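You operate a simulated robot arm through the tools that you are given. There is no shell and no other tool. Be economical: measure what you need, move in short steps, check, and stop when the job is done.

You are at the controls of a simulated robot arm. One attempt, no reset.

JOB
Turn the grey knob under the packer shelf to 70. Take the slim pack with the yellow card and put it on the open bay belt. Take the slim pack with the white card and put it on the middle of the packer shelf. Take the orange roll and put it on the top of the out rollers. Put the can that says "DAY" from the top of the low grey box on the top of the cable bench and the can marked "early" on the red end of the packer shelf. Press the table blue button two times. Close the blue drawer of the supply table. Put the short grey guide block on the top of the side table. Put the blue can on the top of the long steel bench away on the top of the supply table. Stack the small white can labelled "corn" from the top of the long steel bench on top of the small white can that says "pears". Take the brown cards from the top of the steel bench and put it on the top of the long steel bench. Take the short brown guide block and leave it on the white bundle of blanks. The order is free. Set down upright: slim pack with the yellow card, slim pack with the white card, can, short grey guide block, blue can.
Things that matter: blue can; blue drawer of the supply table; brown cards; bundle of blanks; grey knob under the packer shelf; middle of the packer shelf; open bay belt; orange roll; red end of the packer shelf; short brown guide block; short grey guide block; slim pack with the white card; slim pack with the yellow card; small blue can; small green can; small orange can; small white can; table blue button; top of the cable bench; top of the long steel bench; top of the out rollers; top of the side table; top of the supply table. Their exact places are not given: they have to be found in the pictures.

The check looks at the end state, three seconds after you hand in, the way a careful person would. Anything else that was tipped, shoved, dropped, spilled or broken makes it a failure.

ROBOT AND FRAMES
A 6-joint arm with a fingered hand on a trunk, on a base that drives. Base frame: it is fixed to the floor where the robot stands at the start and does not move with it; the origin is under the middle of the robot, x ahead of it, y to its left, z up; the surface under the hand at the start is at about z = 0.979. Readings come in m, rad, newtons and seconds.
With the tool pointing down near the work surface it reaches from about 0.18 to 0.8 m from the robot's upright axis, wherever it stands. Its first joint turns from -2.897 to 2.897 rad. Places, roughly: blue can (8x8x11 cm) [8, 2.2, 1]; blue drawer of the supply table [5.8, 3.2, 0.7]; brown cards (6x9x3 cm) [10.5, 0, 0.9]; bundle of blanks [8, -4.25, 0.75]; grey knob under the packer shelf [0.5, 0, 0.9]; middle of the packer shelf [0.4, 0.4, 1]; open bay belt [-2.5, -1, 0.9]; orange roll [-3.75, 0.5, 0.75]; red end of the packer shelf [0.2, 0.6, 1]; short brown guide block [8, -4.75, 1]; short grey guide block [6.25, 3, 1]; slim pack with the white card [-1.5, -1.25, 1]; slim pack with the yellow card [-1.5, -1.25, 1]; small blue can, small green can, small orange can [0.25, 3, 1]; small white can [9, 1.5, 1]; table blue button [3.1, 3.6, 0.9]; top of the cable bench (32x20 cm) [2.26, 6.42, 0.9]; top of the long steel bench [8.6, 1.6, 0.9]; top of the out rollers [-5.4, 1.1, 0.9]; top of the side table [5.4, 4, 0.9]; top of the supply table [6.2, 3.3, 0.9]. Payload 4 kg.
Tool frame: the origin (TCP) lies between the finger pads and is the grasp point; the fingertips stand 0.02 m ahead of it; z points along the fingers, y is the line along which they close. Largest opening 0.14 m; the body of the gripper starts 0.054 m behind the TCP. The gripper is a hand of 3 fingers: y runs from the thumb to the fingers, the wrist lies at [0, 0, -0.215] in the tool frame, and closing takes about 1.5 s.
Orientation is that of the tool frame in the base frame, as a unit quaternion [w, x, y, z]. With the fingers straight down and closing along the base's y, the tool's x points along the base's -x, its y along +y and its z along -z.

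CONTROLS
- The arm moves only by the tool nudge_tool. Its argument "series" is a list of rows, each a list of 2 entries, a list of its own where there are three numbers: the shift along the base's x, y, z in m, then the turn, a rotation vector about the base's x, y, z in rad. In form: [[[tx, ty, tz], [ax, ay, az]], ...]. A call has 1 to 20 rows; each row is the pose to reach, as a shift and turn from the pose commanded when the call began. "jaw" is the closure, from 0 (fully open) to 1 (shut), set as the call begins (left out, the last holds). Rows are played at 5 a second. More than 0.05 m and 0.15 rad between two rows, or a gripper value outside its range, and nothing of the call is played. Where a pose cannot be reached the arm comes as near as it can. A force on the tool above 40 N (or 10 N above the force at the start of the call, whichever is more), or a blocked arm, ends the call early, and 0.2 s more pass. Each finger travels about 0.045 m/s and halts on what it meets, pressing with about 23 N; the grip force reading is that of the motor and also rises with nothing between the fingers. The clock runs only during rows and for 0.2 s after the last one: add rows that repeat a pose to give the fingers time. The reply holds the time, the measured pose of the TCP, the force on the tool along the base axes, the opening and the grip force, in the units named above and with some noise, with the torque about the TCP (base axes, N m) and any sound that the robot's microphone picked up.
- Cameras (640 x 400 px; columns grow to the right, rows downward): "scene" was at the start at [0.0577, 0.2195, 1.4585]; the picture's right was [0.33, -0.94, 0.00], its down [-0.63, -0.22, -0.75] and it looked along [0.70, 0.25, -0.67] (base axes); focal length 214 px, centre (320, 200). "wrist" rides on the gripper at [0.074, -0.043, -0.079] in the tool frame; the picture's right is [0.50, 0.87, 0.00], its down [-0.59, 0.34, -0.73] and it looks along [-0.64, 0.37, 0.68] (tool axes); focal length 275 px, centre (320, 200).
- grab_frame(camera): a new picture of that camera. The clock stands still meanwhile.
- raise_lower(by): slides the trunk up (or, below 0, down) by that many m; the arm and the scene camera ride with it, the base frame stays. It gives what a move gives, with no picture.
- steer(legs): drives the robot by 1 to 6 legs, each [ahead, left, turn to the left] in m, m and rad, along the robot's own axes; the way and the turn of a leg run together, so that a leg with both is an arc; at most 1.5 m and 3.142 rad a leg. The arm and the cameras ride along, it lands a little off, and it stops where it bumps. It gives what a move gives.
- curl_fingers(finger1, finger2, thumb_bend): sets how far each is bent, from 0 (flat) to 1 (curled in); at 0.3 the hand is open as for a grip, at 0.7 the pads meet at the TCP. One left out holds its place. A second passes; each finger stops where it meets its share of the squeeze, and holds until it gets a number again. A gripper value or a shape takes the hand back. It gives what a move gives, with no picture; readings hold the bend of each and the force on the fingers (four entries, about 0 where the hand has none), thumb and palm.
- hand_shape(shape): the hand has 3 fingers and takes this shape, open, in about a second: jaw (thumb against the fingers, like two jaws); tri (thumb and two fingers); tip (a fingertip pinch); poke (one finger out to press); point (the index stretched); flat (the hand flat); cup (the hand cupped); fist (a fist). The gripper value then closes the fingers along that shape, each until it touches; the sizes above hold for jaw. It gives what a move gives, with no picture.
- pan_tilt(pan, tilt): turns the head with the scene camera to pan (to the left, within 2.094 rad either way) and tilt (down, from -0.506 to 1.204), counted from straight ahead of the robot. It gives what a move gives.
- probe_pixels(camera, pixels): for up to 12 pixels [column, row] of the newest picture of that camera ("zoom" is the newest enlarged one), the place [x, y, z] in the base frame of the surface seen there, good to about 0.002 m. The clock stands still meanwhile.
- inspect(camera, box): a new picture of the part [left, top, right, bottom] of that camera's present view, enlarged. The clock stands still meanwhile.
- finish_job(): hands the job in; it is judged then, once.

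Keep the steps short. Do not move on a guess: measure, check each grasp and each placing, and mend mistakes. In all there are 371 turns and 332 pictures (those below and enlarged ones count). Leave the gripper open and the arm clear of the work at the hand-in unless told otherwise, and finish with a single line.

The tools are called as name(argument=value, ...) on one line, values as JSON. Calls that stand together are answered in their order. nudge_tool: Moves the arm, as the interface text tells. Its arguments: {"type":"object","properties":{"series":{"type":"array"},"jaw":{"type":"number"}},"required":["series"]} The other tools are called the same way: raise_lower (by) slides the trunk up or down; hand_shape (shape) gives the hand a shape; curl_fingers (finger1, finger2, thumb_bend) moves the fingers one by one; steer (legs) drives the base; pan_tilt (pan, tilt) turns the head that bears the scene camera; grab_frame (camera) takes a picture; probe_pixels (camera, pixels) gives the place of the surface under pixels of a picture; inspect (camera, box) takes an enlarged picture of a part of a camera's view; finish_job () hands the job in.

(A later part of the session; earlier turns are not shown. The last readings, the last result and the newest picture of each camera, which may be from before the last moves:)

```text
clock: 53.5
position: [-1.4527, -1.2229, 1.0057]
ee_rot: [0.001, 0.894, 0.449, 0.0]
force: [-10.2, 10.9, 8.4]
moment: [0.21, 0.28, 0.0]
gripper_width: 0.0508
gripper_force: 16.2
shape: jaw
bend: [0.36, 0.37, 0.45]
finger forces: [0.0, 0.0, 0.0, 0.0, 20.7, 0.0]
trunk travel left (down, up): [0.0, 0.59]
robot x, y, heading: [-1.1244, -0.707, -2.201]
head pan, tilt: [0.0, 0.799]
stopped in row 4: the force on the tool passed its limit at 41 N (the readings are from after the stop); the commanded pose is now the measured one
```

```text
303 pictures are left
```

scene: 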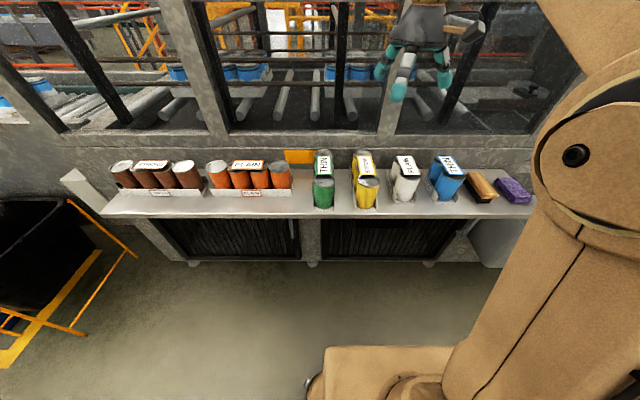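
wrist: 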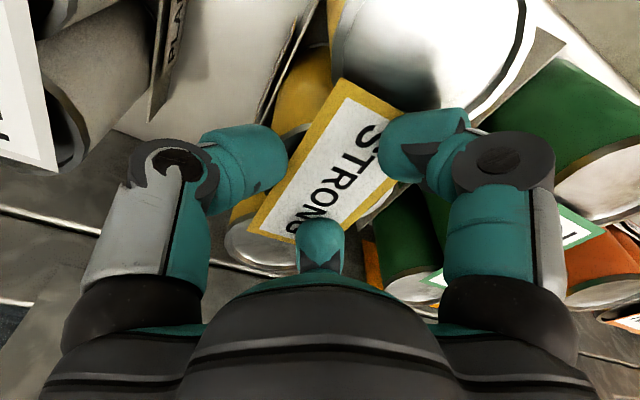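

The fingers met something at z≈1.004 (neighbour can or card), and I closed too early. Let me look before moving.

inspect(camera="scene", box=[280, 80, 440, 220])

```text
2.86 times, centred on (360, 150) of scene
```

zoom: 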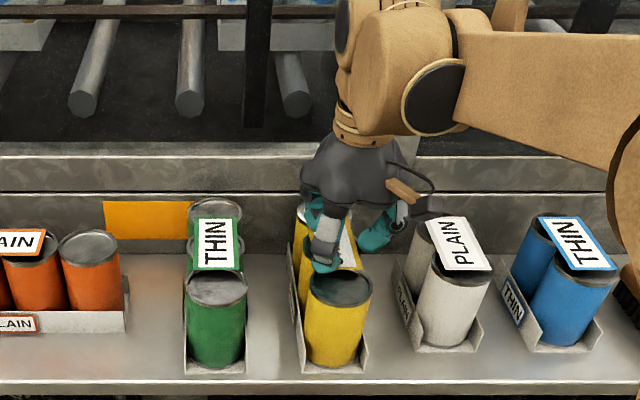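

Everything still stands; the fingers rest on the card. I'll raise straight up a little, then reopen.

nudge_tool(series=[[[0, 0, 0.03], [0, 0, 0]], [[0, 0, 0.075], [0, 0, 0]], [[0, 0, 0.075], [0, 0, 0]]])

nudge_tool(series=[[[0, 0, 0], [0, 0, 0]], [[0, 0, 0], [0, 0, 0]], [[0, 0, 0], [0, 0, 0]], [[0, 0, 0], [0, 0, 0]], [[0, 0, 0], [0, 0, 0]]], jaw=0.35)

grab_frame(camera="wrist")

inspect(camera="scene", box=[300, 100, 440, 220])

```text
clock: 54.3
position: [-1.453, -1.2268, 1.076]
ee_rot: [0.002, 0.893, 0.449, 0.001]
force: [0.6, 0.8, 0.0]
moment: [0.03, -0.01, -0.02]
gripper_width: 0.0073
gripper_force: 22.8
shape: jaw
bend: [1.0, 1.0, 0.74]
finger forces: [0.0, 0.0, 0.0, 0.0, 0.1, 0.0]
trunk travel left (down, up): [0.0, 0.59]
robot x, y, heading: [-1.1248, -0.705, -2.197]
head pan, tilt: [0.0, 0.799]
```

```text
clock: 55.5
position: [-1.4523, -1.2264, 1.0773]
ee_rot: [0.002, 0.894, 0.449, 0.002]
force: [0.1, -0.3, 0.0]
moment: [0.03, 0.05, 0.04]
gripper_width: 0.0906
gripper_force: 0.1
shape: jaw
bend: [0.29, 0.29, 0.27]
finger forces: [0.0, 0.1, 0.2, 0.1, 0.1, 0.0]
trunk travel left (down, up): [0.0, 0.59]
robot x, y, heading: [-1.1215, -0.7049, -2.196]
head pan, tilt: [0.0, 0.799]
```

```text
301 pictures are left
```

wrist: 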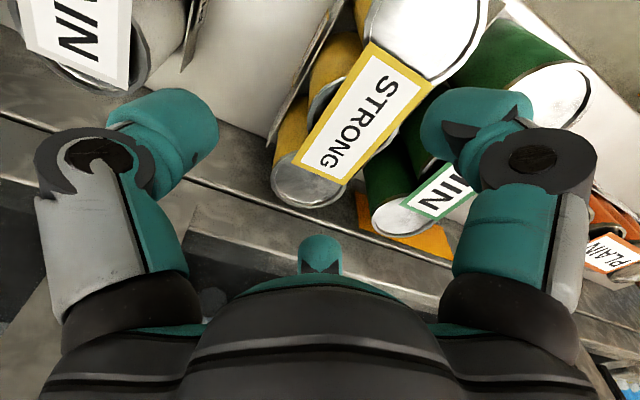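

```text
3.33 times, centred on (370, 160) of scene
```

zoom: 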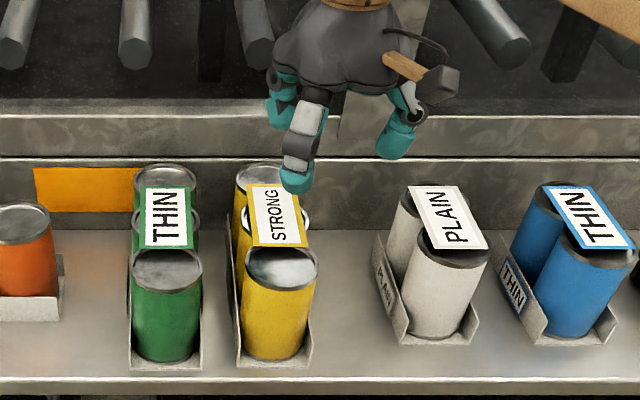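

The yellow pack slid toward the green one slightly. I'll re-measure it together with the fingertips.

probe_pixels(camera="zoom", pixels=[[297, 180], [392, 150], [250, 265], [312, 268], [280, 275], [240, 180], [242, 362], [310, 365], [198, 272], [425, 260], [408, 335], [200, 365]])

```text
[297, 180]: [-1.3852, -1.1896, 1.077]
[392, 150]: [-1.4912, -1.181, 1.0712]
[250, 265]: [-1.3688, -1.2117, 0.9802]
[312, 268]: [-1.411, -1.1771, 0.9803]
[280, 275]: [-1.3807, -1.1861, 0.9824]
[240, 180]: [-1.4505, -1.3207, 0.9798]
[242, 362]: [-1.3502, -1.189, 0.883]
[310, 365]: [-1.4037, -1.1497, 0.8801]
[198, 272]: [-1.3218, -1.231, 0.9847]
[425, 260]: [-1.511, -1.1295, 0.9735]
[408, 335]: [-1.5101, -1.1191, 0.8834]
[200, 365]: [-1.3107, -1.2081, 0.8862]
```

probe_pixels(camera="wrist", pixels=[[214, 125], [190, 180], [150, 110], [110, 120], [425, 110], [430, 140], [470, 100], [520, 95], [320, 245], [320, 265], [308, 245], [335, 245]])

```text
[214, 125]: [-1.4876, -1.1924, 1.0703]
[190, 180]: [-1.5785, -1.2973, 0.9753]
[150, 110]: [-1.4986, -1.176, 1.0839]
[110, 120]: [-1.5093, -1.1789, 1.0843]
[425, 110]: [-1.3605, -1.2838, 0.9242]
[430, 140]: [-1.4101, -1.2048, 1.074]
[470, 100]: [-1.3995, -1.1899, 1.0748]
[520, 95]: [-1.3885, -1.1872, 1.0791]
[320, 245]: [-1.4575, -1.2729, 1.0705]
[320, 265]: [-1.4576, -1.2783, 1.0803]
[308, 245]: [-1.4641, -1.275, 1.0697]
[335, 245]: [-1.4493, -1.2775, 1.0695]
```

Probing shows the pads: thumb inner edge about -0.049, fingers +0.02 from the TCP, so the gap is off-centre when partly closed. I'll raise, fully open and re-measure.

nudge_tool(series=[[[0, 0, 0.05], [0, 0, 0]], [[0, 0, 0.1], [0, 0, 0]], [[0, 0, 0.1], [0, 0, 0]], [[0, 0, 0.1], [0, 0, 0]], [[0, 0, 0.1], [0, 0, 0]]], jaw=0)

grab_frame(camera="wrist")

probe_pixels(camera="wrist", pixels=[[150, 120], [145, 140], [100, 80], [60, 80], [492, 120], [497, 140], [540, 80], [590, 80], [320, 262], [320, 275], [305, 268], [335, 268]])

```text
clock: 56.7
position: [-1.4542, -1.2256, 1.1766]
ee_rot: [0.001, 0.894, 0.449, 0.001]
force: [-0.6, -0.5, 0.1]
moment: [-0.02, 0.05, 0.02]
gripper_width: 0.1398
gripper_force: 0.1
shape: jaw
bend: [0.3, 0.3, 0.3]
finger forces: [0.0, 0.0, 0.0, 0.0, 0.1, 0.0]
trunk travel left (down, up): [0.0, 0.59]
robot x, y, heading: [-1.1265, -0.7034, -2.191]
head pan, tilt: [0.0, 0.799]
```

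```text
299 pictures are left
```

wrist: 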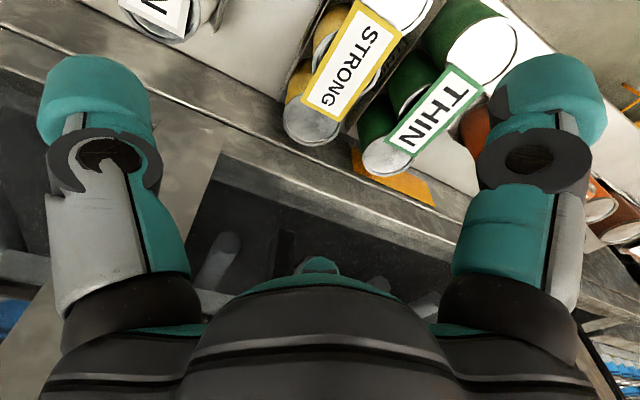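

```text
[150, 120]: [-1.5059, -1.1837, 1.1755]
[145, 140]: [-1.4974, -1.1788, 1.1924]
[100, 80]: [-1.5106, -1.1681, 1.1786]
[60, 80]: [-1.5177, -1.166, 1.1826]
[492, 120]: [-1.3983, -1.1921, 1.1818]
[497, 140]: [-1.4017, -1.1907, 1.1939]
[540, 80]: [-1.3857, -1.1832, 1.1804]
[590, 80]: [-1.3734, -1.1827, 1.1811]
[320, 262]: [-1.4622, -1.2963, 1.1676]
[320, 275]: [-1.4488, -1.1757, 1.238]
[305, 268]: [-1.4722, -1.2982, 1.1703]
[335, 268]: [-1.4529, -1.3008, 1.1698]
```

The fingers sit at roughly 120° (thumb at -y, fingers at ±x/+y). I'll check what the other shapes look like, up here in the clear.

hand_shape(shape="tri")

grab_frame(camera="wrist")

hand_shape(shape="tip")

grab_frame(camera="wrist")

hand_shape(shape="jaw")

grab_frame(camera="wrist")

```text
clock: 57.6
position: [-1.4538, -1.2253, 1.1764]
ee_rot: [0.002, 0.893, 0.45, 0.001]
force: [-0.1, -0.2, 0.4]
moment: [0.02, 0.02, 0.0]
gripper_width: 0.1398
gripper_force: 0.1
shape: tri
bend: [0.3, 0.3, 0.3]
finger forces: [0.0, 0.1, 0.0, 0.1, 0.0, 0.0]
trunk travel left (down, up): [0.0, 0.59]
robot x, y, heading: [-1.1239, -0.7037, -2.195]
head pan, tilt: [0.0, 0.799]
```

```text
298 pictures are left
```

wrist: 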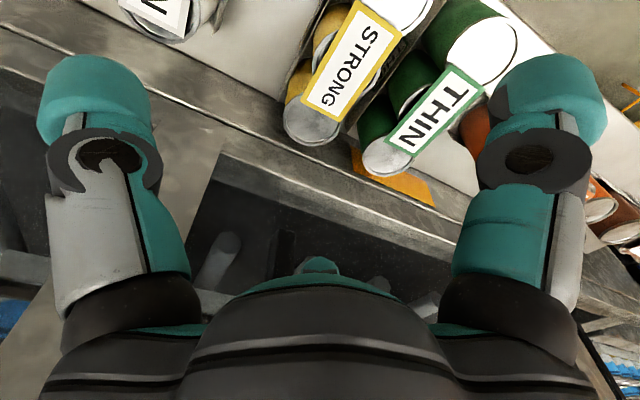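

```text
clock: 58.5
position: [-1.4542, -1.2261, 1.1758]
ee_rot: [0.002, 0.893, 0.45, 0.001]
force: [-0.6, -0.3, 0.4]
moment: [0.03, 0.03, 0.0]
gripper_width: 0.1398
gripper_force: 0.1
shape: tip
bend: [0.3, 0.3, 0.3]
finger forces: [0.0, 0.0, 0.1, 0.0, 0.0, 0.1]
trunk travel left (down, up): [0.0, 0.59]
robot x, y, heading: [-1.1229, -0.7022, -2.2]
head pan, tilt: [0.0, 0.799]
```

```text
297 pictures are left
```

wrist: 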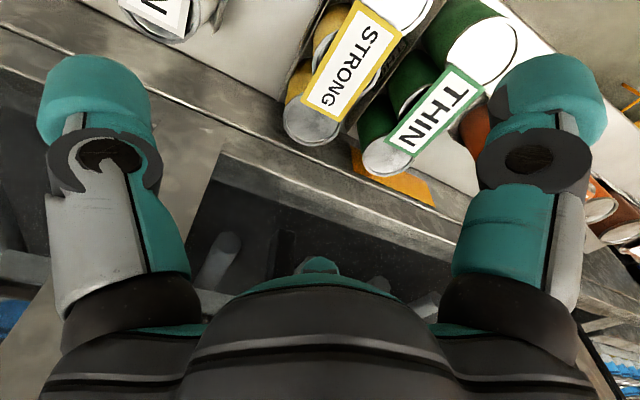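

```text
clock: 59.4
position: [-1.4548, -1.2254, 1.1776]
ee_rot: [0.002, 0.893, 0.449, 0.001]
force: [0.1, -0.2, 1.1]
moment: [0.0, -0.03, -0.02]
gripper_width: 0.1398
gripper_force: 0.1
shape: jaw
bend: [0.3, 0.3, 0.3]
finger forces: [0.1, 0.0, 0.0, 0.0, 0.0, 0.1]
trunk travel left (down, up): [0.0, 0.59]
robot x, y, heading: [-1.124, -0.7042, -2.2]
head pan, tilt: [0.0, 0.799]
```

```text
296 pictures are left
```

wrist: 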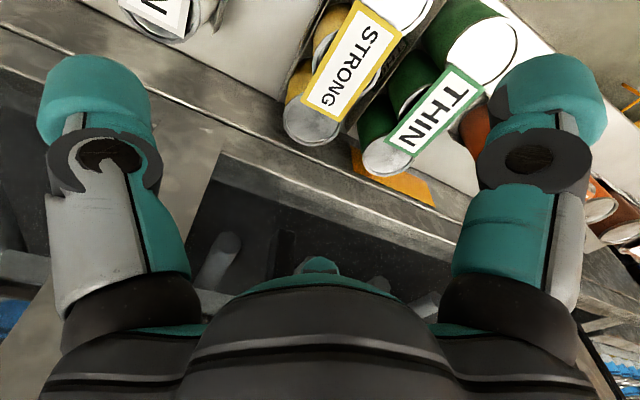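

All shapes place three fingers at 120°, so the clear gap is offset toward the thumb. For the white pack (room on both sides) I'll set the TCP 2 cm off toward the finger side, fully open, and look first.

nudge_tool(series=[[[-0.03, 0.022, 0], [0, 0, 0]], [[-0.06, 0.044, 0], [0, 0, 0]], [[-0.089, 0.066, 0], [0, 0, 0]], [[-0.089, 0.066, -0.045], [0, 0, 0]], [[-0.089, 0.066, -0.09], [0, 0, 0]], [[-0.089, 0.066, -0.13], [0, 0, 0]], [[-0.089, 0.066, -0.13], [0, 0, 0]]])

grab_frame(camera="wrist")

inspect(camera="scene", box=[330, 90, 470, 220])

```text
clock: 61.0
position: [-1.5422, -1.1581, 1.0442]
ee_rot: [0.001, 0.893, 0.449, 0.001]
force: [0.5, 0.5, 0.0]
moment: [-0.02, 0.0, -0.01]
gripper_width: 0.1398
gripper_force: 0.1
shape: jaw
bend: [0.3, 0.3, 0.3]
finger forces: [0.0, 0.0, 0.0, 0.1, 0.0, 0.0]
trunk travel left (down, up): [0.0, 0.59]
robot x, y, heading: [-1.1211, -0.7018, -2.195]
head pan, tilt: [0.0, 0.799]
```

```text
295 pictures are left
```

wrist: 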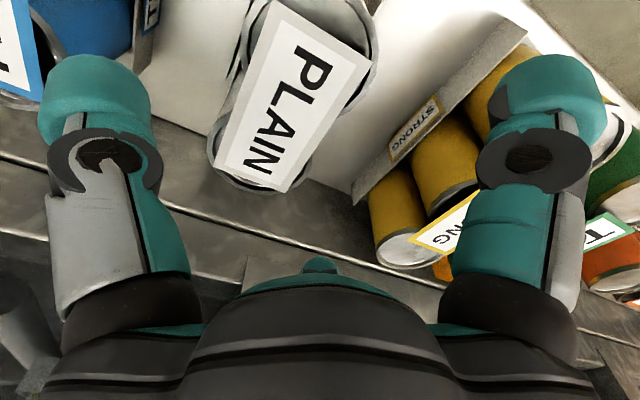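

```text
3.08 times, centred on (400, 155) of scene
```

zoom: 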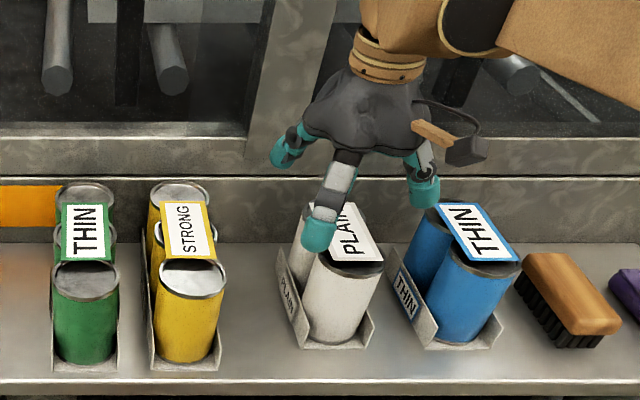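

probe_pixels(camera="zoom", pixels=[[442, 212], [478, 262], [425, 225], [405, 285], [440, 265], [320, 225], [315, 245], [425, 195], [300, 230], [325, 265], [378, 272], [285, 160]])

probe_pixels(camera="wrist", pixels=[[35, 60], [30, 95], [50, 30], [350, 60], [235, 60], [210, 155], [355, 165], [480, 90]])

```text
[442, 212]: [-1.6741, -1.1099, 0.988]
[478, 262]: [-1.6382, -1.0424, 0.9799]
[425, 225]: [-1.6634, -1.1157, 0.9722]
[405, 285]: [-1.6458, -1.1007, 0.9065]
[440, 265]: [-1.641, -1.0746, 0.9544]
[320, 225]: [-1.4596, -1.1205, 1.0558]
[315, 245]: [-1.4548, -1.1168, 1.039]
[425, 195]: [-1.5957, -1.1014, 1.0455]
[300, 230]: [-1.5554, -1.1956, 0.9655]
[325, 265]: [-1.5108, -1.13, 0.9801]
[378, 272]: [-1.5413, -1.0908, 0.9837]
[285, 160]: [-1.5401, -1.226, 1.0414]
```

```text
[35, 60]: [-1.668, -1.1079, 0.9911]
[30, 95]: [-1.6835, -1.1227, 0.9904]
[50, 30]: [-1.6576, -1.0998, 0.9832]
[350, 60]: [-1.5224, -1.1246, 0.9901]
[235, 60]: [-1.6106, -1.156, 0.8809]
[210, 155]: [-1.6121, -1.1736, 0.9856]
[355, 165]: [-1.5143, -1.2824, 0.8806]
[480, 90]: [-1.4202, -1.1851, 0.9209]
```

Clearances are fine on both sides (about 1–1.5 cm). Descending to 0.957.

nudge_tool(series=[[[0, 0, -0.03], [0, 0, 0]], [[0, 0, -0.06], [0, 0, 0]], [[0, 0, -0.087], [0, 0, 0]], [[0, 0, -0.087], [0, 0, 0]]])

grab_frame(camera="wrist")

```text
clock: 62.0
position: [-1.5405, -1.1594, 0.9616]
ee_rot: [0.001, 0.894, 0.449, 0.001]
force: [-3.5, 1.3, 7.0]
moment: [0.17, 0.22, 0.08]
gripper_width: 0.1399
gripper_force: 0.1
shape: jaw
bend: [0.3, 0.3, 0.29]
finger forces: [0.0, 0.0, 0.0, 0.0, 6.4, 0.0]
trunk travel left (down, up): [0.0, 0.59]
robot x, y, heading: [-1.1201, -0.7026, -2.204]
head pan, tilt: [0.0, 0.799]
```

```text
293 pictures are left
```

wrist: 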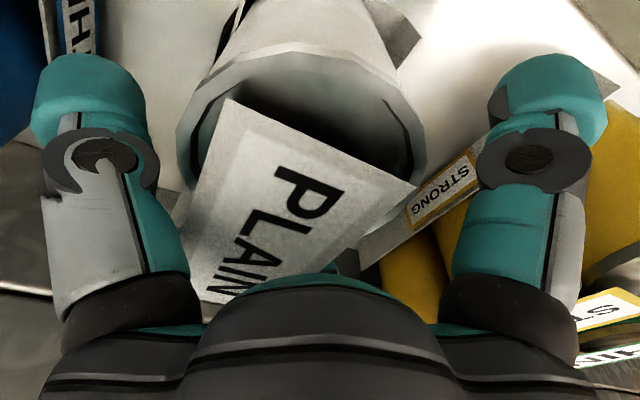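

The thumb touches lightly. The pack is between the pads; closing slowly.

nudge_tool(series=[[[0, 0, 0.003], [0, 0, 0]], [[0, 0, 0.003], [0, 0, 0]], [[0, 0, 0.003], [0, 0, 0]], [[0, 0, 0.003], [0, 0, 0]], [[0, 0, 0.003], [0, 0, 0]], [[0, 0, 0.003], [0, 0, 0]], [[0, 0, 0.003], [0, 0, 0]], [[0, 0, 0.003], [0, 0, 0]]], jaw=0.8)

grab_frame(camera="wrist")

inspect(camera="scene", box=[330, 90, 470, 220])

```text
clock: 63.8
position: [-1.541, -1.1593, 0.9636]
ee_rot: [0.001, 0.894, 0.449, 0.001]
force: [2.2, -0.6, 0.0]
moment: [0.01, -0.06, 0.03]
gripper_width: 0.0873
gripper_force: 23.0
shape: jaw
bend: [0.33, 0.32, 0.25]
finger forces: [15.5, 16.0, 0.0, 0.0, 30.3, 0.1]
trunk travel left (down, up): [0.0, 0.59]
robot x, y, heading: [-1.1206, -0.7058, -2.197]
head pan, tilt: [0.0, 0.799]
```

```text
292 pictures are left
```

wrist: 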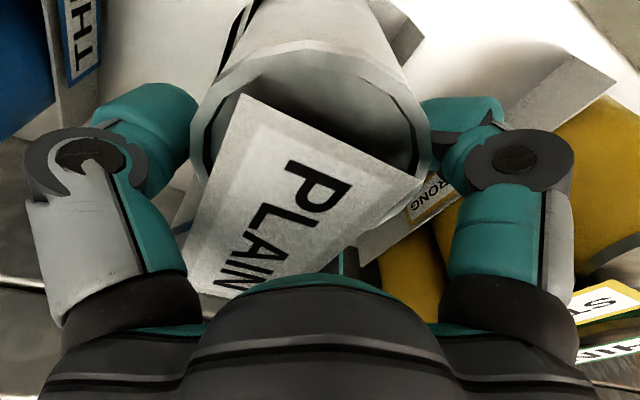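

```text
3.08 times, centred on (400, 155) of scene
```

zoom: 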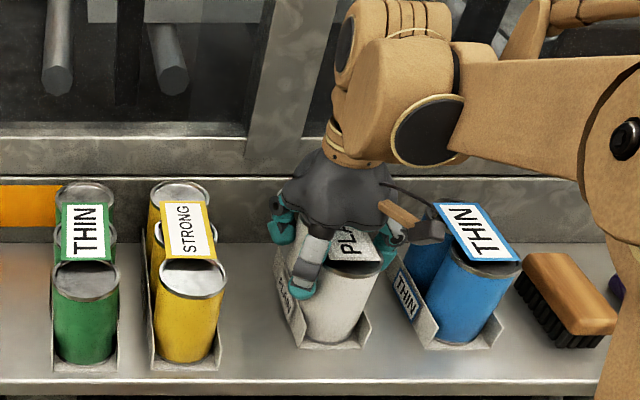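

White pack gripped (thumb 30 N vs fingers 31 N). Lift and check.

nudge_tool(series=[[[0, 0, 0.02], [0, 0, 0]], [[0, 0, 0.05], [0, 0, 0]], [[0, 0, 0.09], [0, 0, 0]], [[0, 0, 0.13], [0, 0, 0]], [[0, 0, 0.16], [0, 0, 0]], [[0, 0, 0.16], [0, 0, 0]]])

inspect(camera="scene", box=[310, 60, 490, 220])

```text
clock: 65.2
position: [-1.5441, -1.1607, 1.1241]
ee_rot: [0.002, 0.893, 0.449, 0.001]
force: [0.2, 0.6, -6.6]
moment: [-0.04, -0.13, 0.03]
gripper_width: 0.087
gripper_force: 22.5
shape: jaw
bend: [0.33, 0.33, 0.24]
finger forces: [15.6, 15.6, 0.0, 0.0, 31.3, 0.0]
trunk travel left (down, up): [0.0, 0.59]
robot x, y, heading: [-1.1186, -0.7044, -2.199]
head pan, tilt: [0.0, 0.799]
```

```text
2.50 times, centred on (400, 140) of scene
```

zoom: 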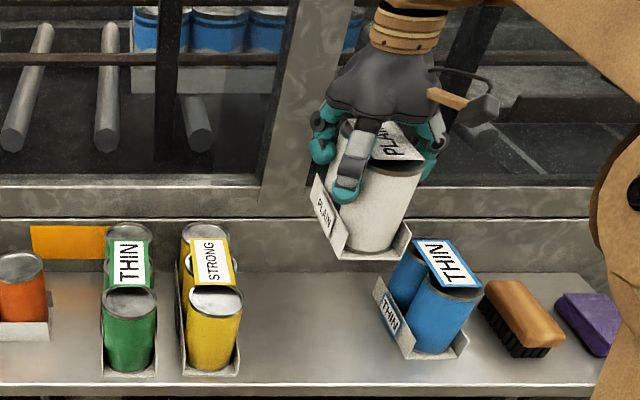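

White pack lifted cleanly. Raise trunk for a safe carry, back out, turn to face the packer shelf.

raise_lower(by=0.2)

steer(legs=[[-0.38, 0, 0], [0, 0, 1.571], [0, 0, 1.571], [0.3, -0.55, 0]])

grab_frame(camera="scene")

```text
clock: 67.4
position: [-1.5448, -1.1605, 1.3247]
ee_rot: [0.001, 0.893, 0.45, 0.002]
force: [-0.7, 0.8, -7.1]
moment: [-0.02, -0.13, 0.01]
gripper_width: 0.0864
gripper_force: 23.7
shape: jaw
bend: [0.33, 0.33, 0.24]
finger forces: [15.8, 15.6, 0.0, 0.1, 31.3, 0.0]
trunk travel left (down, up): [-0.2, 0.39]
robot x, y, heading: [-1.1245, -0.7023, -2.201]
head pan, tilt: [0.0, 0.799]
```

```text
clock: 80.6
position: [0.168, -0.0296, 1.3245]
ee_rot: [-0.002, -0.437, 0.899, 0.002]
force: [1.0, -0.5, -7.1]
moment: [0.06, 0.12, 0.02]
gripper_width: 0.0859
gripper_force: 22.6
shape: jaw
bend: [0.33, 0.34, 0.24]
finger forces: [16.1, 15.6, 0.1, 0.0, 31.8, 0.0]
trunk travel left (down, up): [-0.2, 0.39]
robot x, y, heading: [-0.2709, -0.4772, 0.917]
head pan, tilt: [0.0, 0.799]
```

```text
289 pictures are left
```

scene: 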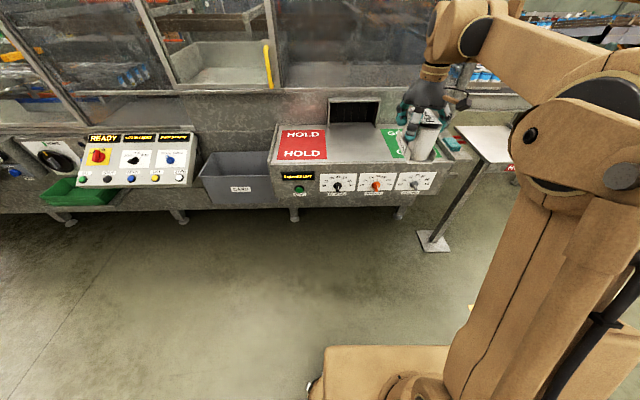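

inspect(camera="scene", box=[260, 85, 460, 205])

probe_pixels(camera="scene", pixels=[[327, 158], [327, 130], [380, 130], [385, 158], [340, 127], [356, 140], [356, 160], [356, 168], [277, 160], [282, 130], [356, 124], [436, 158]])

```text
3.20 times, centred on (360, 145) of scene
```

zoom: 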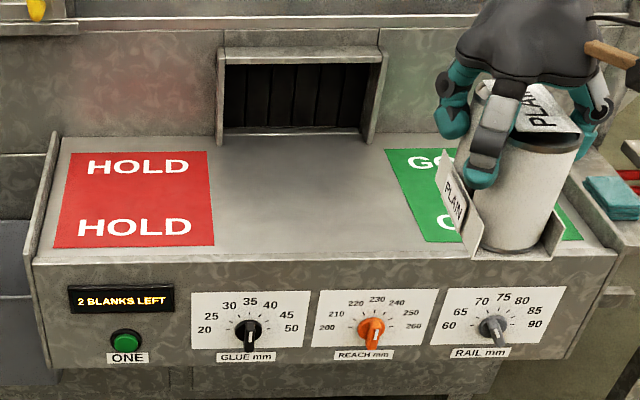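

```text
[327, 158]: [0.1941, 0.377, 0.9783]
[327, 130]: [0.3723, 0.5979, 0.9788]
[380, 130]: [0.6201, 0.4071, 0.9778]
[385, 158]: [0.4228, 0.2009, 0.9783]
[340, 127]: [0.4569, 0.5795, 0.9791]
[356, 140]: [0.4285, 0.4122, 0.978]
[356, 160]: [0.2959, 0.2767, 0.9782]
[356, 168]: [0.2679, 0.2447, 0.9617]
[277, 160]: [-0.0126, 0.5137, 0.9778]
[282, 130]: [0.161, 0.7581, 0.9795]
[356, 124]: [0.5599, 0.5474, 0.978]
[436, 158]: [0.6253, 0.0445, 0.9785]
```

Shelf surface is z 0.978; middle target centre (0.379, 0.368). I'll drive up so the pack hangs above it.

steer(legs=[[0.458, 0.06, 0.025]])

pan_tilt(pan=0.0, tilt=0.9)

grab_frame(camera="scene")

```text
clock: 83.4
position: [0.394, 0.3992, 1.3237]
ee_rot: [-0.002, -0.449, 0.894, 0.001]
force: [-0.1, 0.2, -6.7]
moment: [0.04, 0.14, 0.0]
gripper_width: 0.0859
gripper_force: 23.3
shape: jaw
bend: [0.33, 0.34, 0.24]
finger forces: [16.1, 15.8, 0.0, 0.1, 31.8, 0.0]
trunk travel left (down, up): [-0.2, 0.39]
robot x, y, heading: [-0.0285, -0.0573, 0.945]
head pan, tilt: [0.0, 0.799]
```

```text
clock: 84.1
position: [0.3935, 0.3977, 1.3238]
ee_rot: [0.0, -0.449, 0.894, 0.002]
force: [-0.3, 0.5, -6.7]
moment: [0.04, 0.14, 0.01]
gripper_width: 0.0861
gripper_force: 22.8
shape: jaw
bend: [0.33, 0.34, 0.24]
finger forces: [16.2, 15.7, 0.1, 0.0, 31.9, 0.0]
trunk travel left (down, up): [-0.2, 0.39]
robot x, y, heading: [-0.0277, -0.0581, 0.942]
head pan, tilt: [0.0, 0.901]
```

```text
287 pictures are left
```

scene: 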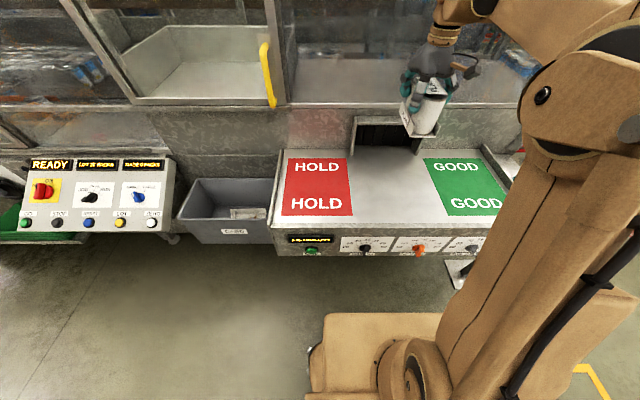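

Adjust by (-0.018, -0.012) and lower toward the shelf; contact is expected at TCP z≈1.062.

nudge_tool(series=[[[-0.018, -0.012, 0], [0, 0, 0]], [[-0.018, -0.012, -0.045], [0, 0, 0]], [[-0.018, -0.012, -0.09], [0, 0, 0]], [[-0.018, -0.012, -0.135], [0, 0, 0]], [[-0.018, -0.012, -0.18], [0, 0, 0]], [[-0.018, -0.012, -0.22], [0, 0, 0]], [[-0.018, -0.012, -0.245], [0, 0, 0]], [[-0.018, -0.012, -0.254], [0, 0, 0]], [[-0.018, -0.012, -0.254], [0, 0, 0]]])

inspect(camera="scene", box=[340, 90, 500, 220])

```text
clock: 86.1
position: [0.3755, 0.3867, 1.0701]
ee_rot: [-0.002, -0.449, 0.894, 0.002]
force: [-0.2, 0.1, -7.2]
moment: [0.06, 0.15, 0.04]
gripper_width: 0.0859
gripper_force: 23.1
shape: jaw
bend: [0.33, 0.34, 0.24]
finger forces: [16.1, 15.8, 0.0, 0.0, 32.0, 0.0]
trunk travel left (down, up): [-0.2, 0.39]
robot x, y, heading: [-0.0251, -0.0608, 0.946]
head pan, tilt: [0.0, 0.901]
```

```text
3.08 times, centred on (420, 155) of scene
```

zoom: 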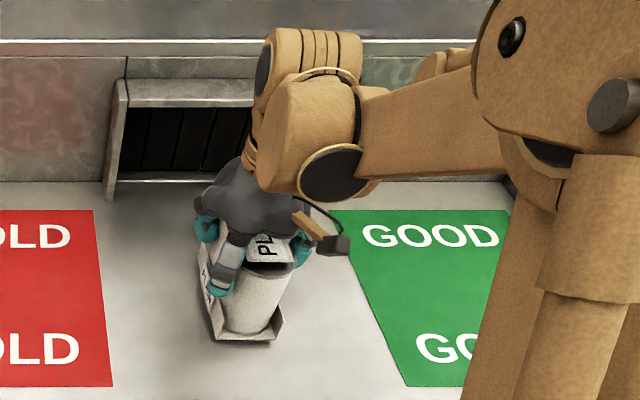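

Centred between red and green. Lower the last millimetres until contact shows in the force.

nudge_tool(series=[[[0, 0, -0.004], [0, 0, 0]], [[0, 0, -0.008], [0, 0, 0]], [[0, 0, -0.008], [0, 0, 0]]])

```text
clock: 86.9
position: [0.3757, 0.3868, 1.0622]
ee_rot: [-0.001, -0.449, 0.894, 0.003]
force: [2.0, 3.3, 4.9]
moment: [-0.06, -0.35, 0.13]
gripper_width: 0.0863
gripper_force: 23.2
shape: jaw
bend: [0.34, 0.34, 0.24]
finger forces: [16.3, 15.9, 0.0, 0.0, 30.9, 0.1]
trunk travel left (down, up): [-0.2, 0.39]
robot x, y, heading: [-0.0302, -0.0595, 0.943]
head pan, tilt: [0.0, 0.901]
```

Contact felt. Open the hand and then lift.

nudge_tool(series=[[[0, 0, 0], [0, 0, 0]], [[0, 0, 0], [0, 0, 0]], [[0, 0, 0], [0, 0, 0]], [[0, 0, 0], [0, 0, 0]], [[0, 0, 0], [0, 0, 0]], [[0, 0, 0], [0, 0, 0]]], jaw=0)

nudge_tool(series=[[[0, 0, 0.02], [0, 0, 0]], [[0, 0, 0.06], [0, 0, 0]], [[0, 0, 0.1], [0, 0, 0]], [[0, 0, 0.15], [0, 0, 0]], [[0, 0, 0.2], [0, 0, 0]]])

inspect(camera="scene", box=[260, 90, 520, 260])

```text
clock: 88.3
position: [0.3752, 0.3867, 1.0627]
ee_rot: [-0.001, -0.449, 0.894, 0.002]
force: [0.1, -1.0, 0.0]
moment: [-0.02, 0.02, -0.03]
gripper_width: 0.1397
gripper_force: 0.1
shape: jaw
bend: [0.3, 0.3, 0.3]
finger forces: [0.1, 0.0, 0.0, 0.0, 0.3, 0.0]
trunk travel left (down, up): [-0.2, 0.39]
robot x, y, heading: [-0.0288, -0.0613, 0.943]
head pan, tilt: [0.0, 0.901]
```

```text
clock: 89.5
position: [0.3722, 0.3844, 1.264]
ee_rot: [0.0, -0.448, 0.894, 0.002]
force: [0.3, 1.2, 0.9]
moment: [-0.04, 0.01, 0.0]
gripper_width: 0.14
gripper_force: 0.1
shape: jaw
bend: [0.3, 0.3, 0.3]
finger forces: [0.1, 0.0, 0.1, 0.0, 0.0, 0.0]
trunk travel left (down, up): [-0.2, 0.39]
robot x, y, heading: [-0.0258, -0.0607, 0.943]
head pan, tilt: [0.0, 0.901]
```

```text
2.35 times, centred on (390, 175) of scene
```

zoom: 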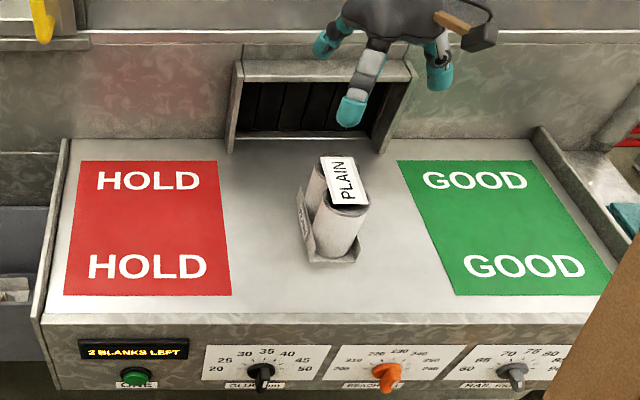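

White pack stands upright in the middle. Now back to the ledge for the yellow pack.

steer(legs=[[-0.828, 0.477, 0], [0, 0, -1.571], [0, 0, -1.571], [0.26, 0.041, 0]])

pan_tilt(pan=0.0, tilt=0.85)

grab_frame(camera="scene")

```text
clock: 103.6
position: [-1.4364, -1.0967, 1.2625]
ee_rot: [0.002, 0.9, 0.436, 0.001]
force: [-0.7, -0.6, -0.8]
moment: [0.01, -0.04, 0.0]
gripper_width: 0.1401
gripper_force: 0.0
shape: jaw
bend: [0.3, 0.3, 0.3]
finger forces: [0.1, 0.0, 0.1, 0.0, 0.0, 0.0]
trunk travel left (down, up): [-0.2, 0.39]
robot x, y, heading: [-1.022, -0.6617, -2.228]
head pan, tilt: [0.0, 0.901]
```

```text
clock: 104.3
position: [-1.4371, -1.0965, 1.2648]
ee_rot: [0.002, 0.9, 0.435, 0.001]
force: [-0.7, 0.3, 0.7]
moment: [-0.01, 0.01, -0.01]
gripper_width: 0.14
gripper_force: 0.0
shape: jaw
bend: [0.3, 0.3, 0.3]
finger forces: [0.1, 0.0, 0.0, 0.1, 0.1, 0.0]
trunk travel left (down, up): [-0.2, 0.39]
robot x, y, heading: [-1.0227, -0.6652, -2.226]
head pan, tilt: [0.0, 0.85]
```

```text
284 pictures are left
```

scene: 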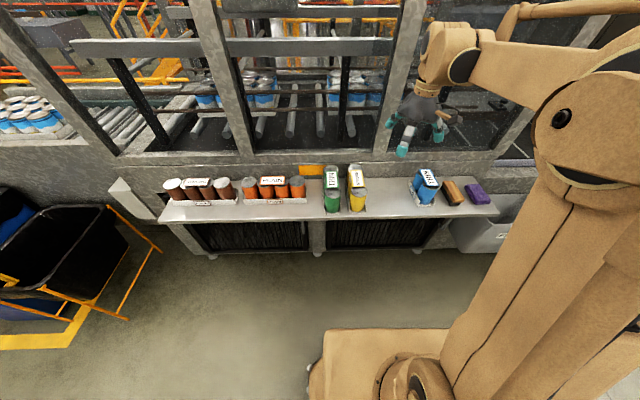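

steer(legs=[[0.08, 0, 0.03]])

inspect(camera="scene", box=[310, 145, 440, 215])

```text
clock: 105.3
position: [-1.4731, -1.1759, 1.2632]
ee_rot: [0.002, 0.893, 0.449, 0.002]
force: [0.0, -0.3, 0.2]
moment: [0.04, -0.02, 0.0]
gripper_width: 0.14
gripper_force: 0.1
shape: jaw
bend: [0.3, 0.3, 0.3]
finger forces: [0.0, 0.0, 0.0, 0.0, 0.0, 0.1]
trunk travel left (down, up): [-0.2, 0.39]
robot x, y, heading: [-1.0697, -0.7297, -2.199]
head pan, tilt: [0.0, 0.85]
```

```text
4.92 times, centred on (375, 180) of scene
```

zoom: 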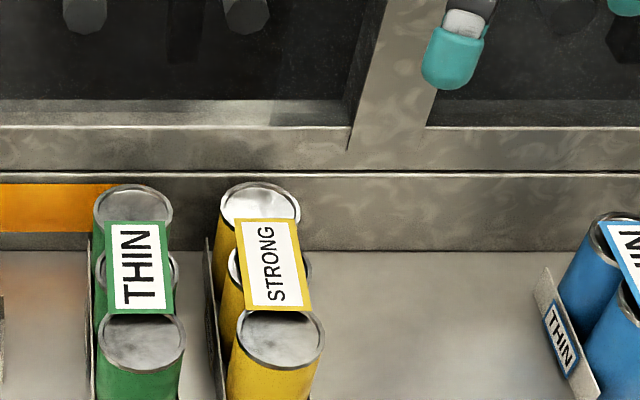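

probe_pixels(camera="zoom", pixels=[[240, 335], [320, 335], [281, 355], [222, 205], [299, 207], [281, 320], [183, 345], [172, 205], [170, 300], [207, 245], [218, 360], [310, 305]])

```text
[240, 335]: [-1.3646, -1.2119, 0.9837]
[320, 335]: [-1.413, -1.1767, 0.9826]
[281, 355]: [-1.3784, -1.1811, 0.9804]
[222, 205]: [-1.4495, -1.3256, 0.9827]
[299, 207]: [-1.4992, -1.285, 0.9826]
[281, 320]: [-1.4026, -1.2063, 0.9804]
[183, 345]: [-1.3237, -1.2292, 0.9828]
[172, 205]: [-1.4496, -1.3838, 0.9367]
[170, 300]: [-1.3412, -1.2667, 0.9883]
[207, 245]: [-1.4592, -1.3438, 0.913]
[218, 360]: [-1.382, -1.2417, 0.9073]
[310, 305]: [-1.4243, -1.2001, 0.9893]
```

Yellow pack centre (-1.432, -1.250), only 4.3 cm from green. I'll turn the hand +59° so a single finger goes into that narrow gap, offset 3 cm toward the free side.

nudge_tool(series=[[[0.003, -0.008, 0], [0, 0, 0.147]], [[0.006, -0.016, 0], [0, 0, 0.294]], [[0.009, -0.024, 0], [0, 0, 0.441]], [[0.012, -0.032, 0], [0, 0, 0.588]], [[0.014, -0.04, 0], [0, 0, 0.735]], [[0.016, -0.048, 0], [0, 0, 0.882]], [[0.0181, -0.0559, 0], [0, 0, 1.033]], [[0.0181, -0.0559, -0.045], [0, 0, 1.033]], [[0.0181, -0.0559, -0.09], [0, 0, 1.033]], [[0.0181, -0.0559, -0.135], [0, 0, 1.033]], [[0.0181, -0.0559, -0.18], [0, 0, 1.033]], [[0.0181, -0.0559, -0.208], [0, 0, 1.033]], [[0.0181, -0.0559, -0.208], [0, 0, 1.033]]])

grab_frame(camera="wrist")

inspect(camera="scene", box=[310, 115, 440, 215])

```text
refused: row 7 steps farther than a row can; nothing moved
```

```text
282 pictures are left
```

wrist: 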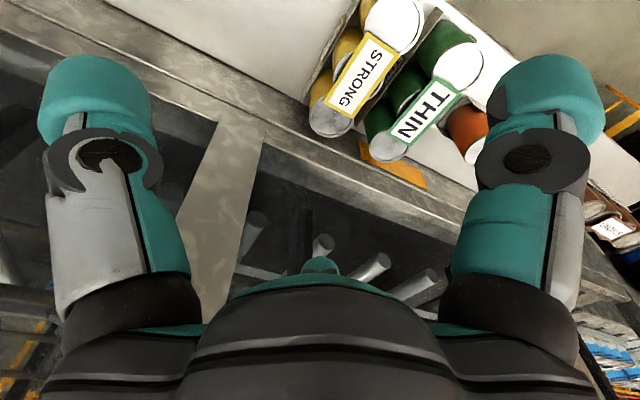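

```text
4.00 times, centred on (375, 165) of scene
```

zoom: 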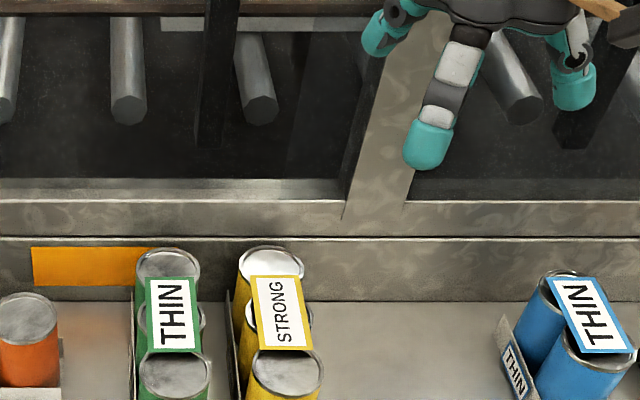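

A row was too big (0.151 rad). Use 8 turning rows.

nudge_tool(series=[[[0.002, -0.007, 0], [0, 0, 0.129]], [[0.005, -0.014, 0], [0, 0, 0.258]], [[0.007, -0.021, 0], [0, 0, 0.387]], [[0.009, -0.028, 0], [0, 0, 0.516]], [[0.011, -0.035, 0], [0, 0, 0.645]], [[0.014, -0.042, 0], [0, 0, 0.774]], [[0.016, -0.049, 0], [0, 0, 0.903]], [[0.0181, -0.0559, 0], [0, 0, 1.033]], [[0.0181, -0.0559, -0.045], [0, 0, 1.033]], [[0.0181, -0.0559, -0.09], [0, 0, 1.033]], [[0.0181, -0.0559, -0.135], [0, 0, 1.033]], [[0.0181, -0.0559, -0.18], [0, 0, 1.033]], [[0.0181, -0.0559, -0.208], [0, 0, 1.033]], [[0.0181, -0.0559, -0.208], [0, 0, 1.033]]])

grab_frame(camera="wrist")

inspect(camera="scene", box=[310, 115, 440, 215])

```text
clock: 108.3
position: [-1.4533, -1.2313, 1.0565]
ee_rot: [0.001, 0.555, 0.832, 0.003]
force: [0.4, -0.2, 0.4]
moment: [0.02, 0.02, -0.01]
gripper_width: 0.1402
gripper_force: 0.0
shape: jaw
bend: [0.3, 0.3, 0.3]
finger forces: [0.0, 0.1, 0.0, 0.0, 0.0, 0.0]
trunk travel left (down, up): [-0.2, 0.39]
robot x, y, heading: [-1.073, -0.7325, -2.197]
head pan, tilt: [0.0, 0.85]
```

```text
280 pictures are left
```

wrist: 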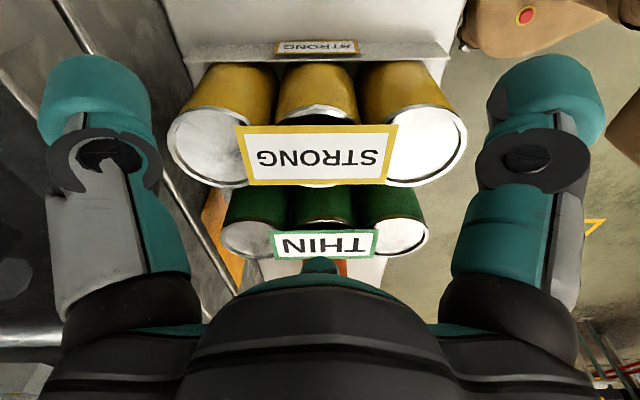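

```text
4.00 times, centred on (375, 165) of scene
```

zoom: 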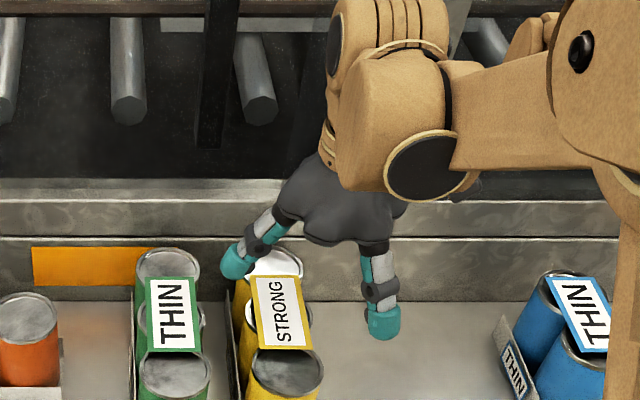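

The view is symmetric now. Measure the single finger against the gap.

probe_pixels(camera="wrist", pixels=[[320, 262], [320, 268], [230, 182], [420, 182], [320, 184], [255, 196], [385, 192], [150, 110], [490, 110], [320, 190]])

probe_pixels(camera="zoom", pixels=[[235, 262], [250, 250], [222, 258], [380, 325], [240, 370], [318, 375], [298, 265], [240, 262]])

```text
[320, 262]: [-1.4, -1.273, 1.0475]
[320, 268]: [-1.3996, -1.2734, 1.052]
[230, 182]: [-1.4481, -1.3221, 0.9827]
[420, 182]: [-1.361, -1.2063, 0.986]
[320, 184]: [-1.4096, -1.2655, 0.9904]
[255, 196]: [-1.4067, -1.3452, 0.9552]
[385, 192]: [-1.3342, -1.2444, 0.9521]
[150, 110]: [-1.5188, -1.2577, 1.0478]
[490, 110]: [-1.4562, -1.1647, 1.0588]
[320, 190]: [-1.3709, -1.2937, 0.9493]
```

```text
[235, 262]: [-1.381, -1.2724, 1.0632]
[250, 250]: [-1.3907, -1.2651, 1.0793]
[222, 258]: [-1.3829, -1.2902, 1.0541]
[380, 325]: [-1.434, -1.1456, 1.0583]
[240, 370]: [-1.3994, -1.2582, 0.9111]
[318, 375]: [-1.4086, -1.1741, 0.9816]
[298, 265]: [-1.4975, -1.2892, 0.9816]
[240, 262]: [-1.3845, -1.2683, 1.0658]
```

Finger spans the gap with ~8 mm each side. Descending slowly to z≈0.966.

nudge_tool(series=[[[0, 0, -0.025], [0, 0, 0]], [[0, 0, -0.05], [0, 0, 0]], [[0, 0, -0.072], [0, 0, 0]], [[0, 0, -0.09], [0, 0, 0]], [[0, 0, -0.09], [0, 0, 0]]])

```text
clock: 109.5
position: [-1.453, -1.2302, 0.9691]
ee_rot: [0.0, 0.554, 0.832, 0.001]
force: [4.1, -4.4, 12.6]
moment: [-0.4, -0.6, -0.07]
gripper_width: 0.1399
gripper_force: 0.0
shape: jaw
bend: [0.3, 0.24, 0.3]
finger forces: [0.1, 12.1, 0.1, 0.1, 0.0, 0.0]
trunk travel left (down, up): [-0.2, 0.39]
robot x, y, heading: [-1.0728, -0.7303, -2.196]
head pan, tilt: [0.0, 0.85]
```

Finger 2 touches something (12 N). Look before closing.

inspect(camera="scene", box=[320, 120, 420, 200])

grab_frame(camera="wrist")

```text
5.00 times, centred on (370, 160) of scene
```

zoom: 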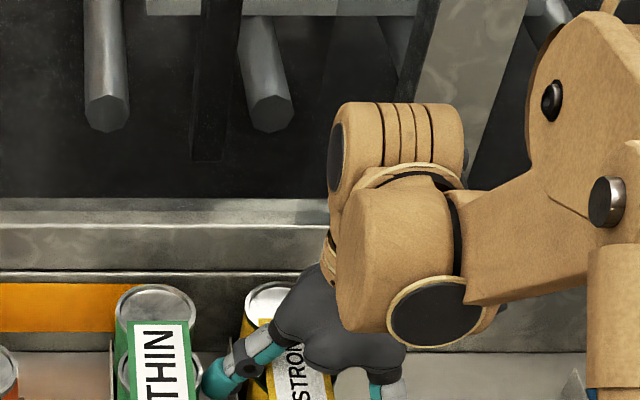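

```text
277 pictures are left
```

wrist: 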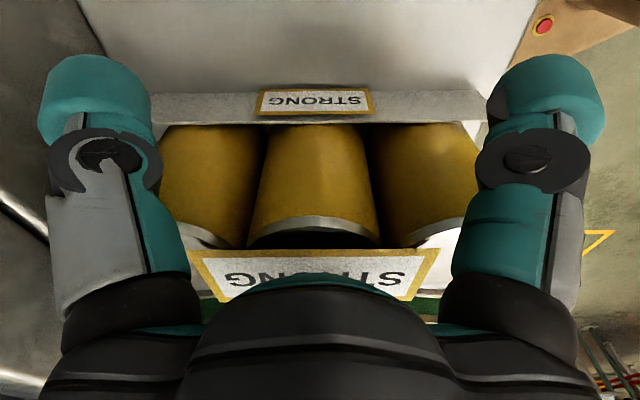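

The finger tip sits in the gap beside the yellow pack. Close the hand.

nudge_tool(series=[[[0, 0, 0], [0, 0, 0]], [[0, 0, 0], [0, 0, 0]], [[0, 0, 0], [0, 0, 0]], [[0, 0, 0], [0, 0, 0]], [[0, 0, 0], [0, 0, 0]], [[0, 0, 0], [0, 0, 0]], [[0, 0, 0], [0, 0, 0]], [[0, 0, 0], [0, 0, 0]]], jaw=0.8)

inspect(camera="scene", box=[310, 130, 430, 220])

```text
clock: 111.3
position: [-1.4544, -1.2302, 0.9675]
ee_rot: [0.002, 0.555, 0.832, 0.002]
force: [0.1, 1.2, 0.0]
moment: [0.1, 0.15, -0.03]
gripper_width: 0.0772
gripper_force: 23.2
shape: jaw
bend: [0.34, 0.26, 0.33]
finger forces: [15.8, 30.7, 0.0, 0.0, 16.0, 0.0]
trunk travel left (down, up): [-0.2, 0.39]
robot x, y, heading: [-1.0683, -0.7301, -2.193]
head pan, tilt: [0.0, 0.85]
```

```text
4.44 times, centred on (370, 175) of scene
```

zoom: 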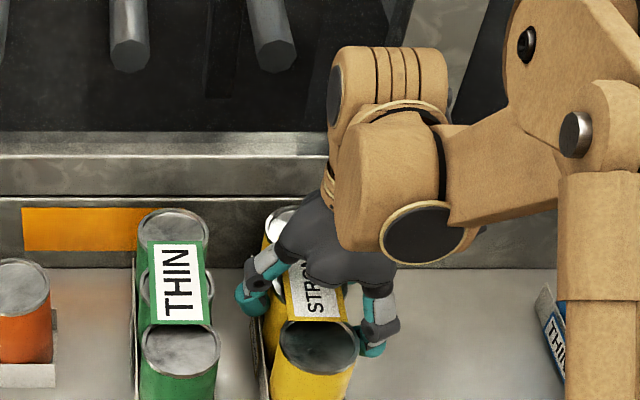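

Gripped with balanced forces. Lift and check.

nudge_tool(series=[[[0, 0, 0.02], [0, 0, 0]], [[0, 0, 0.05], [0, 0, 0]], [[0, 0, 0.09], [0, 0, 0]], [[0, 0, 0.13], [0, 0, 0]], [[0, 0, 0.17], [0, 0, 0]], [[0, 0, 0.21], [0, 0, 0]], [[0, 0, 0.21], [0, 0, 0]]])

inspect(camera="scene", box=[310, 50, 480, 220])

```text
clock: 112.9
position: [-1.4558, -1.2317, 1.1749]
ee_rot: [0.002, 0.555, 0.832, 0.002]
force: [0.1, -0.1, -9.8]
moment: [0.1, 0.15, -0.02]
gripper_width: 0.0771
gripper_force: 22.4
shape: jaw
bend: [0.35, 0.26, 0.34]
finger forces: [15.7, 31.0, 0.0, 0.0, 15.1, 0.0]
trunk travel left (down, up): [-0.2, 0.39]
robot x, y, heading: [-1.0686, -0.7326, -2.202]
head pan, tilt: [0.0, 0.85]
```

```text
2.35 times, centred on (395, 135) of scene
```

zoom: 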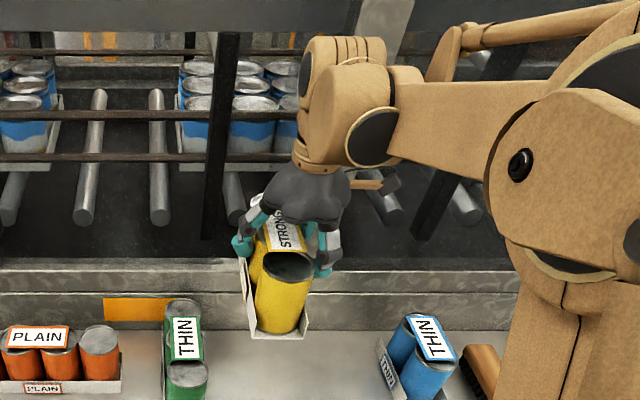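

Yellow pack lifted upright. Back off and look toward the open bay belt.

steer(legs=[[-0.4, 0, 0]])

pan_tilt(pan=-0.95, tilt=0.45)

grab_frame(camera="scene")

```text
clock: 115.4
position: [-1.2176, -0.9063, 1.1765]
ee_rot: [0.002, 0.554, 0.832, 0.003]
force: [0.0, 1.1, -9.6]
moment: [0.16, 0.16, 0.01]
gripper_width: 0.0774
gripper_force: 23.1
shape: jaw
bend: [0.35, 0.26, 0.34]
finger forces: [15.8, 30.8, 0.1, 0.0, 15.3, 0.0]
trunk travel left (down, up): [-0.2, 0.39]
robot x, y, heading: [-0.8345, -0.4041, -2.196]
head pan, tilt: [0.0, 0.85]
```

```text
clock: 116.7
position: [-1.2185, -0.9065, 1.1769]
ee_rot: [0.002, 0.554, 0.833, 0.002]
force: [0.2, -0.3, -10.3]
moment: [0.16, 0.12, -0.02]
gripper_width: 0.0769
gripper_force: 22.8
shape: jaw
bend: [0.35, 0.26, 0.34]
finger forces: [15.6, 31.0, 0.1, 0.0, 15.2, 0.1]
trunk travel left (down, up): [-0.2, 0.39]
robot x, y, heading: [-0.8382, -0.4037, -2.197]
head pan, tilt: [-0.949, 0.45]
```

```text
274 pictures are left
```

scene: 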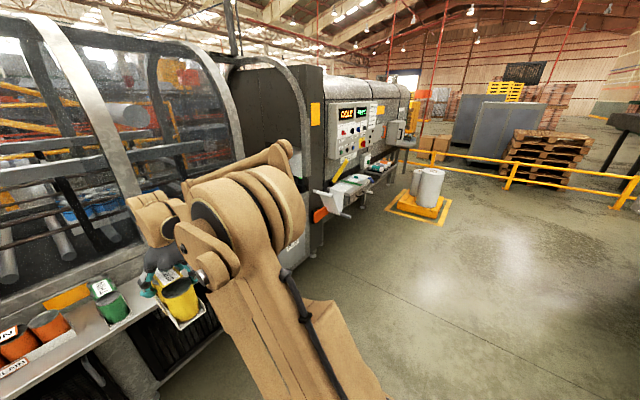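

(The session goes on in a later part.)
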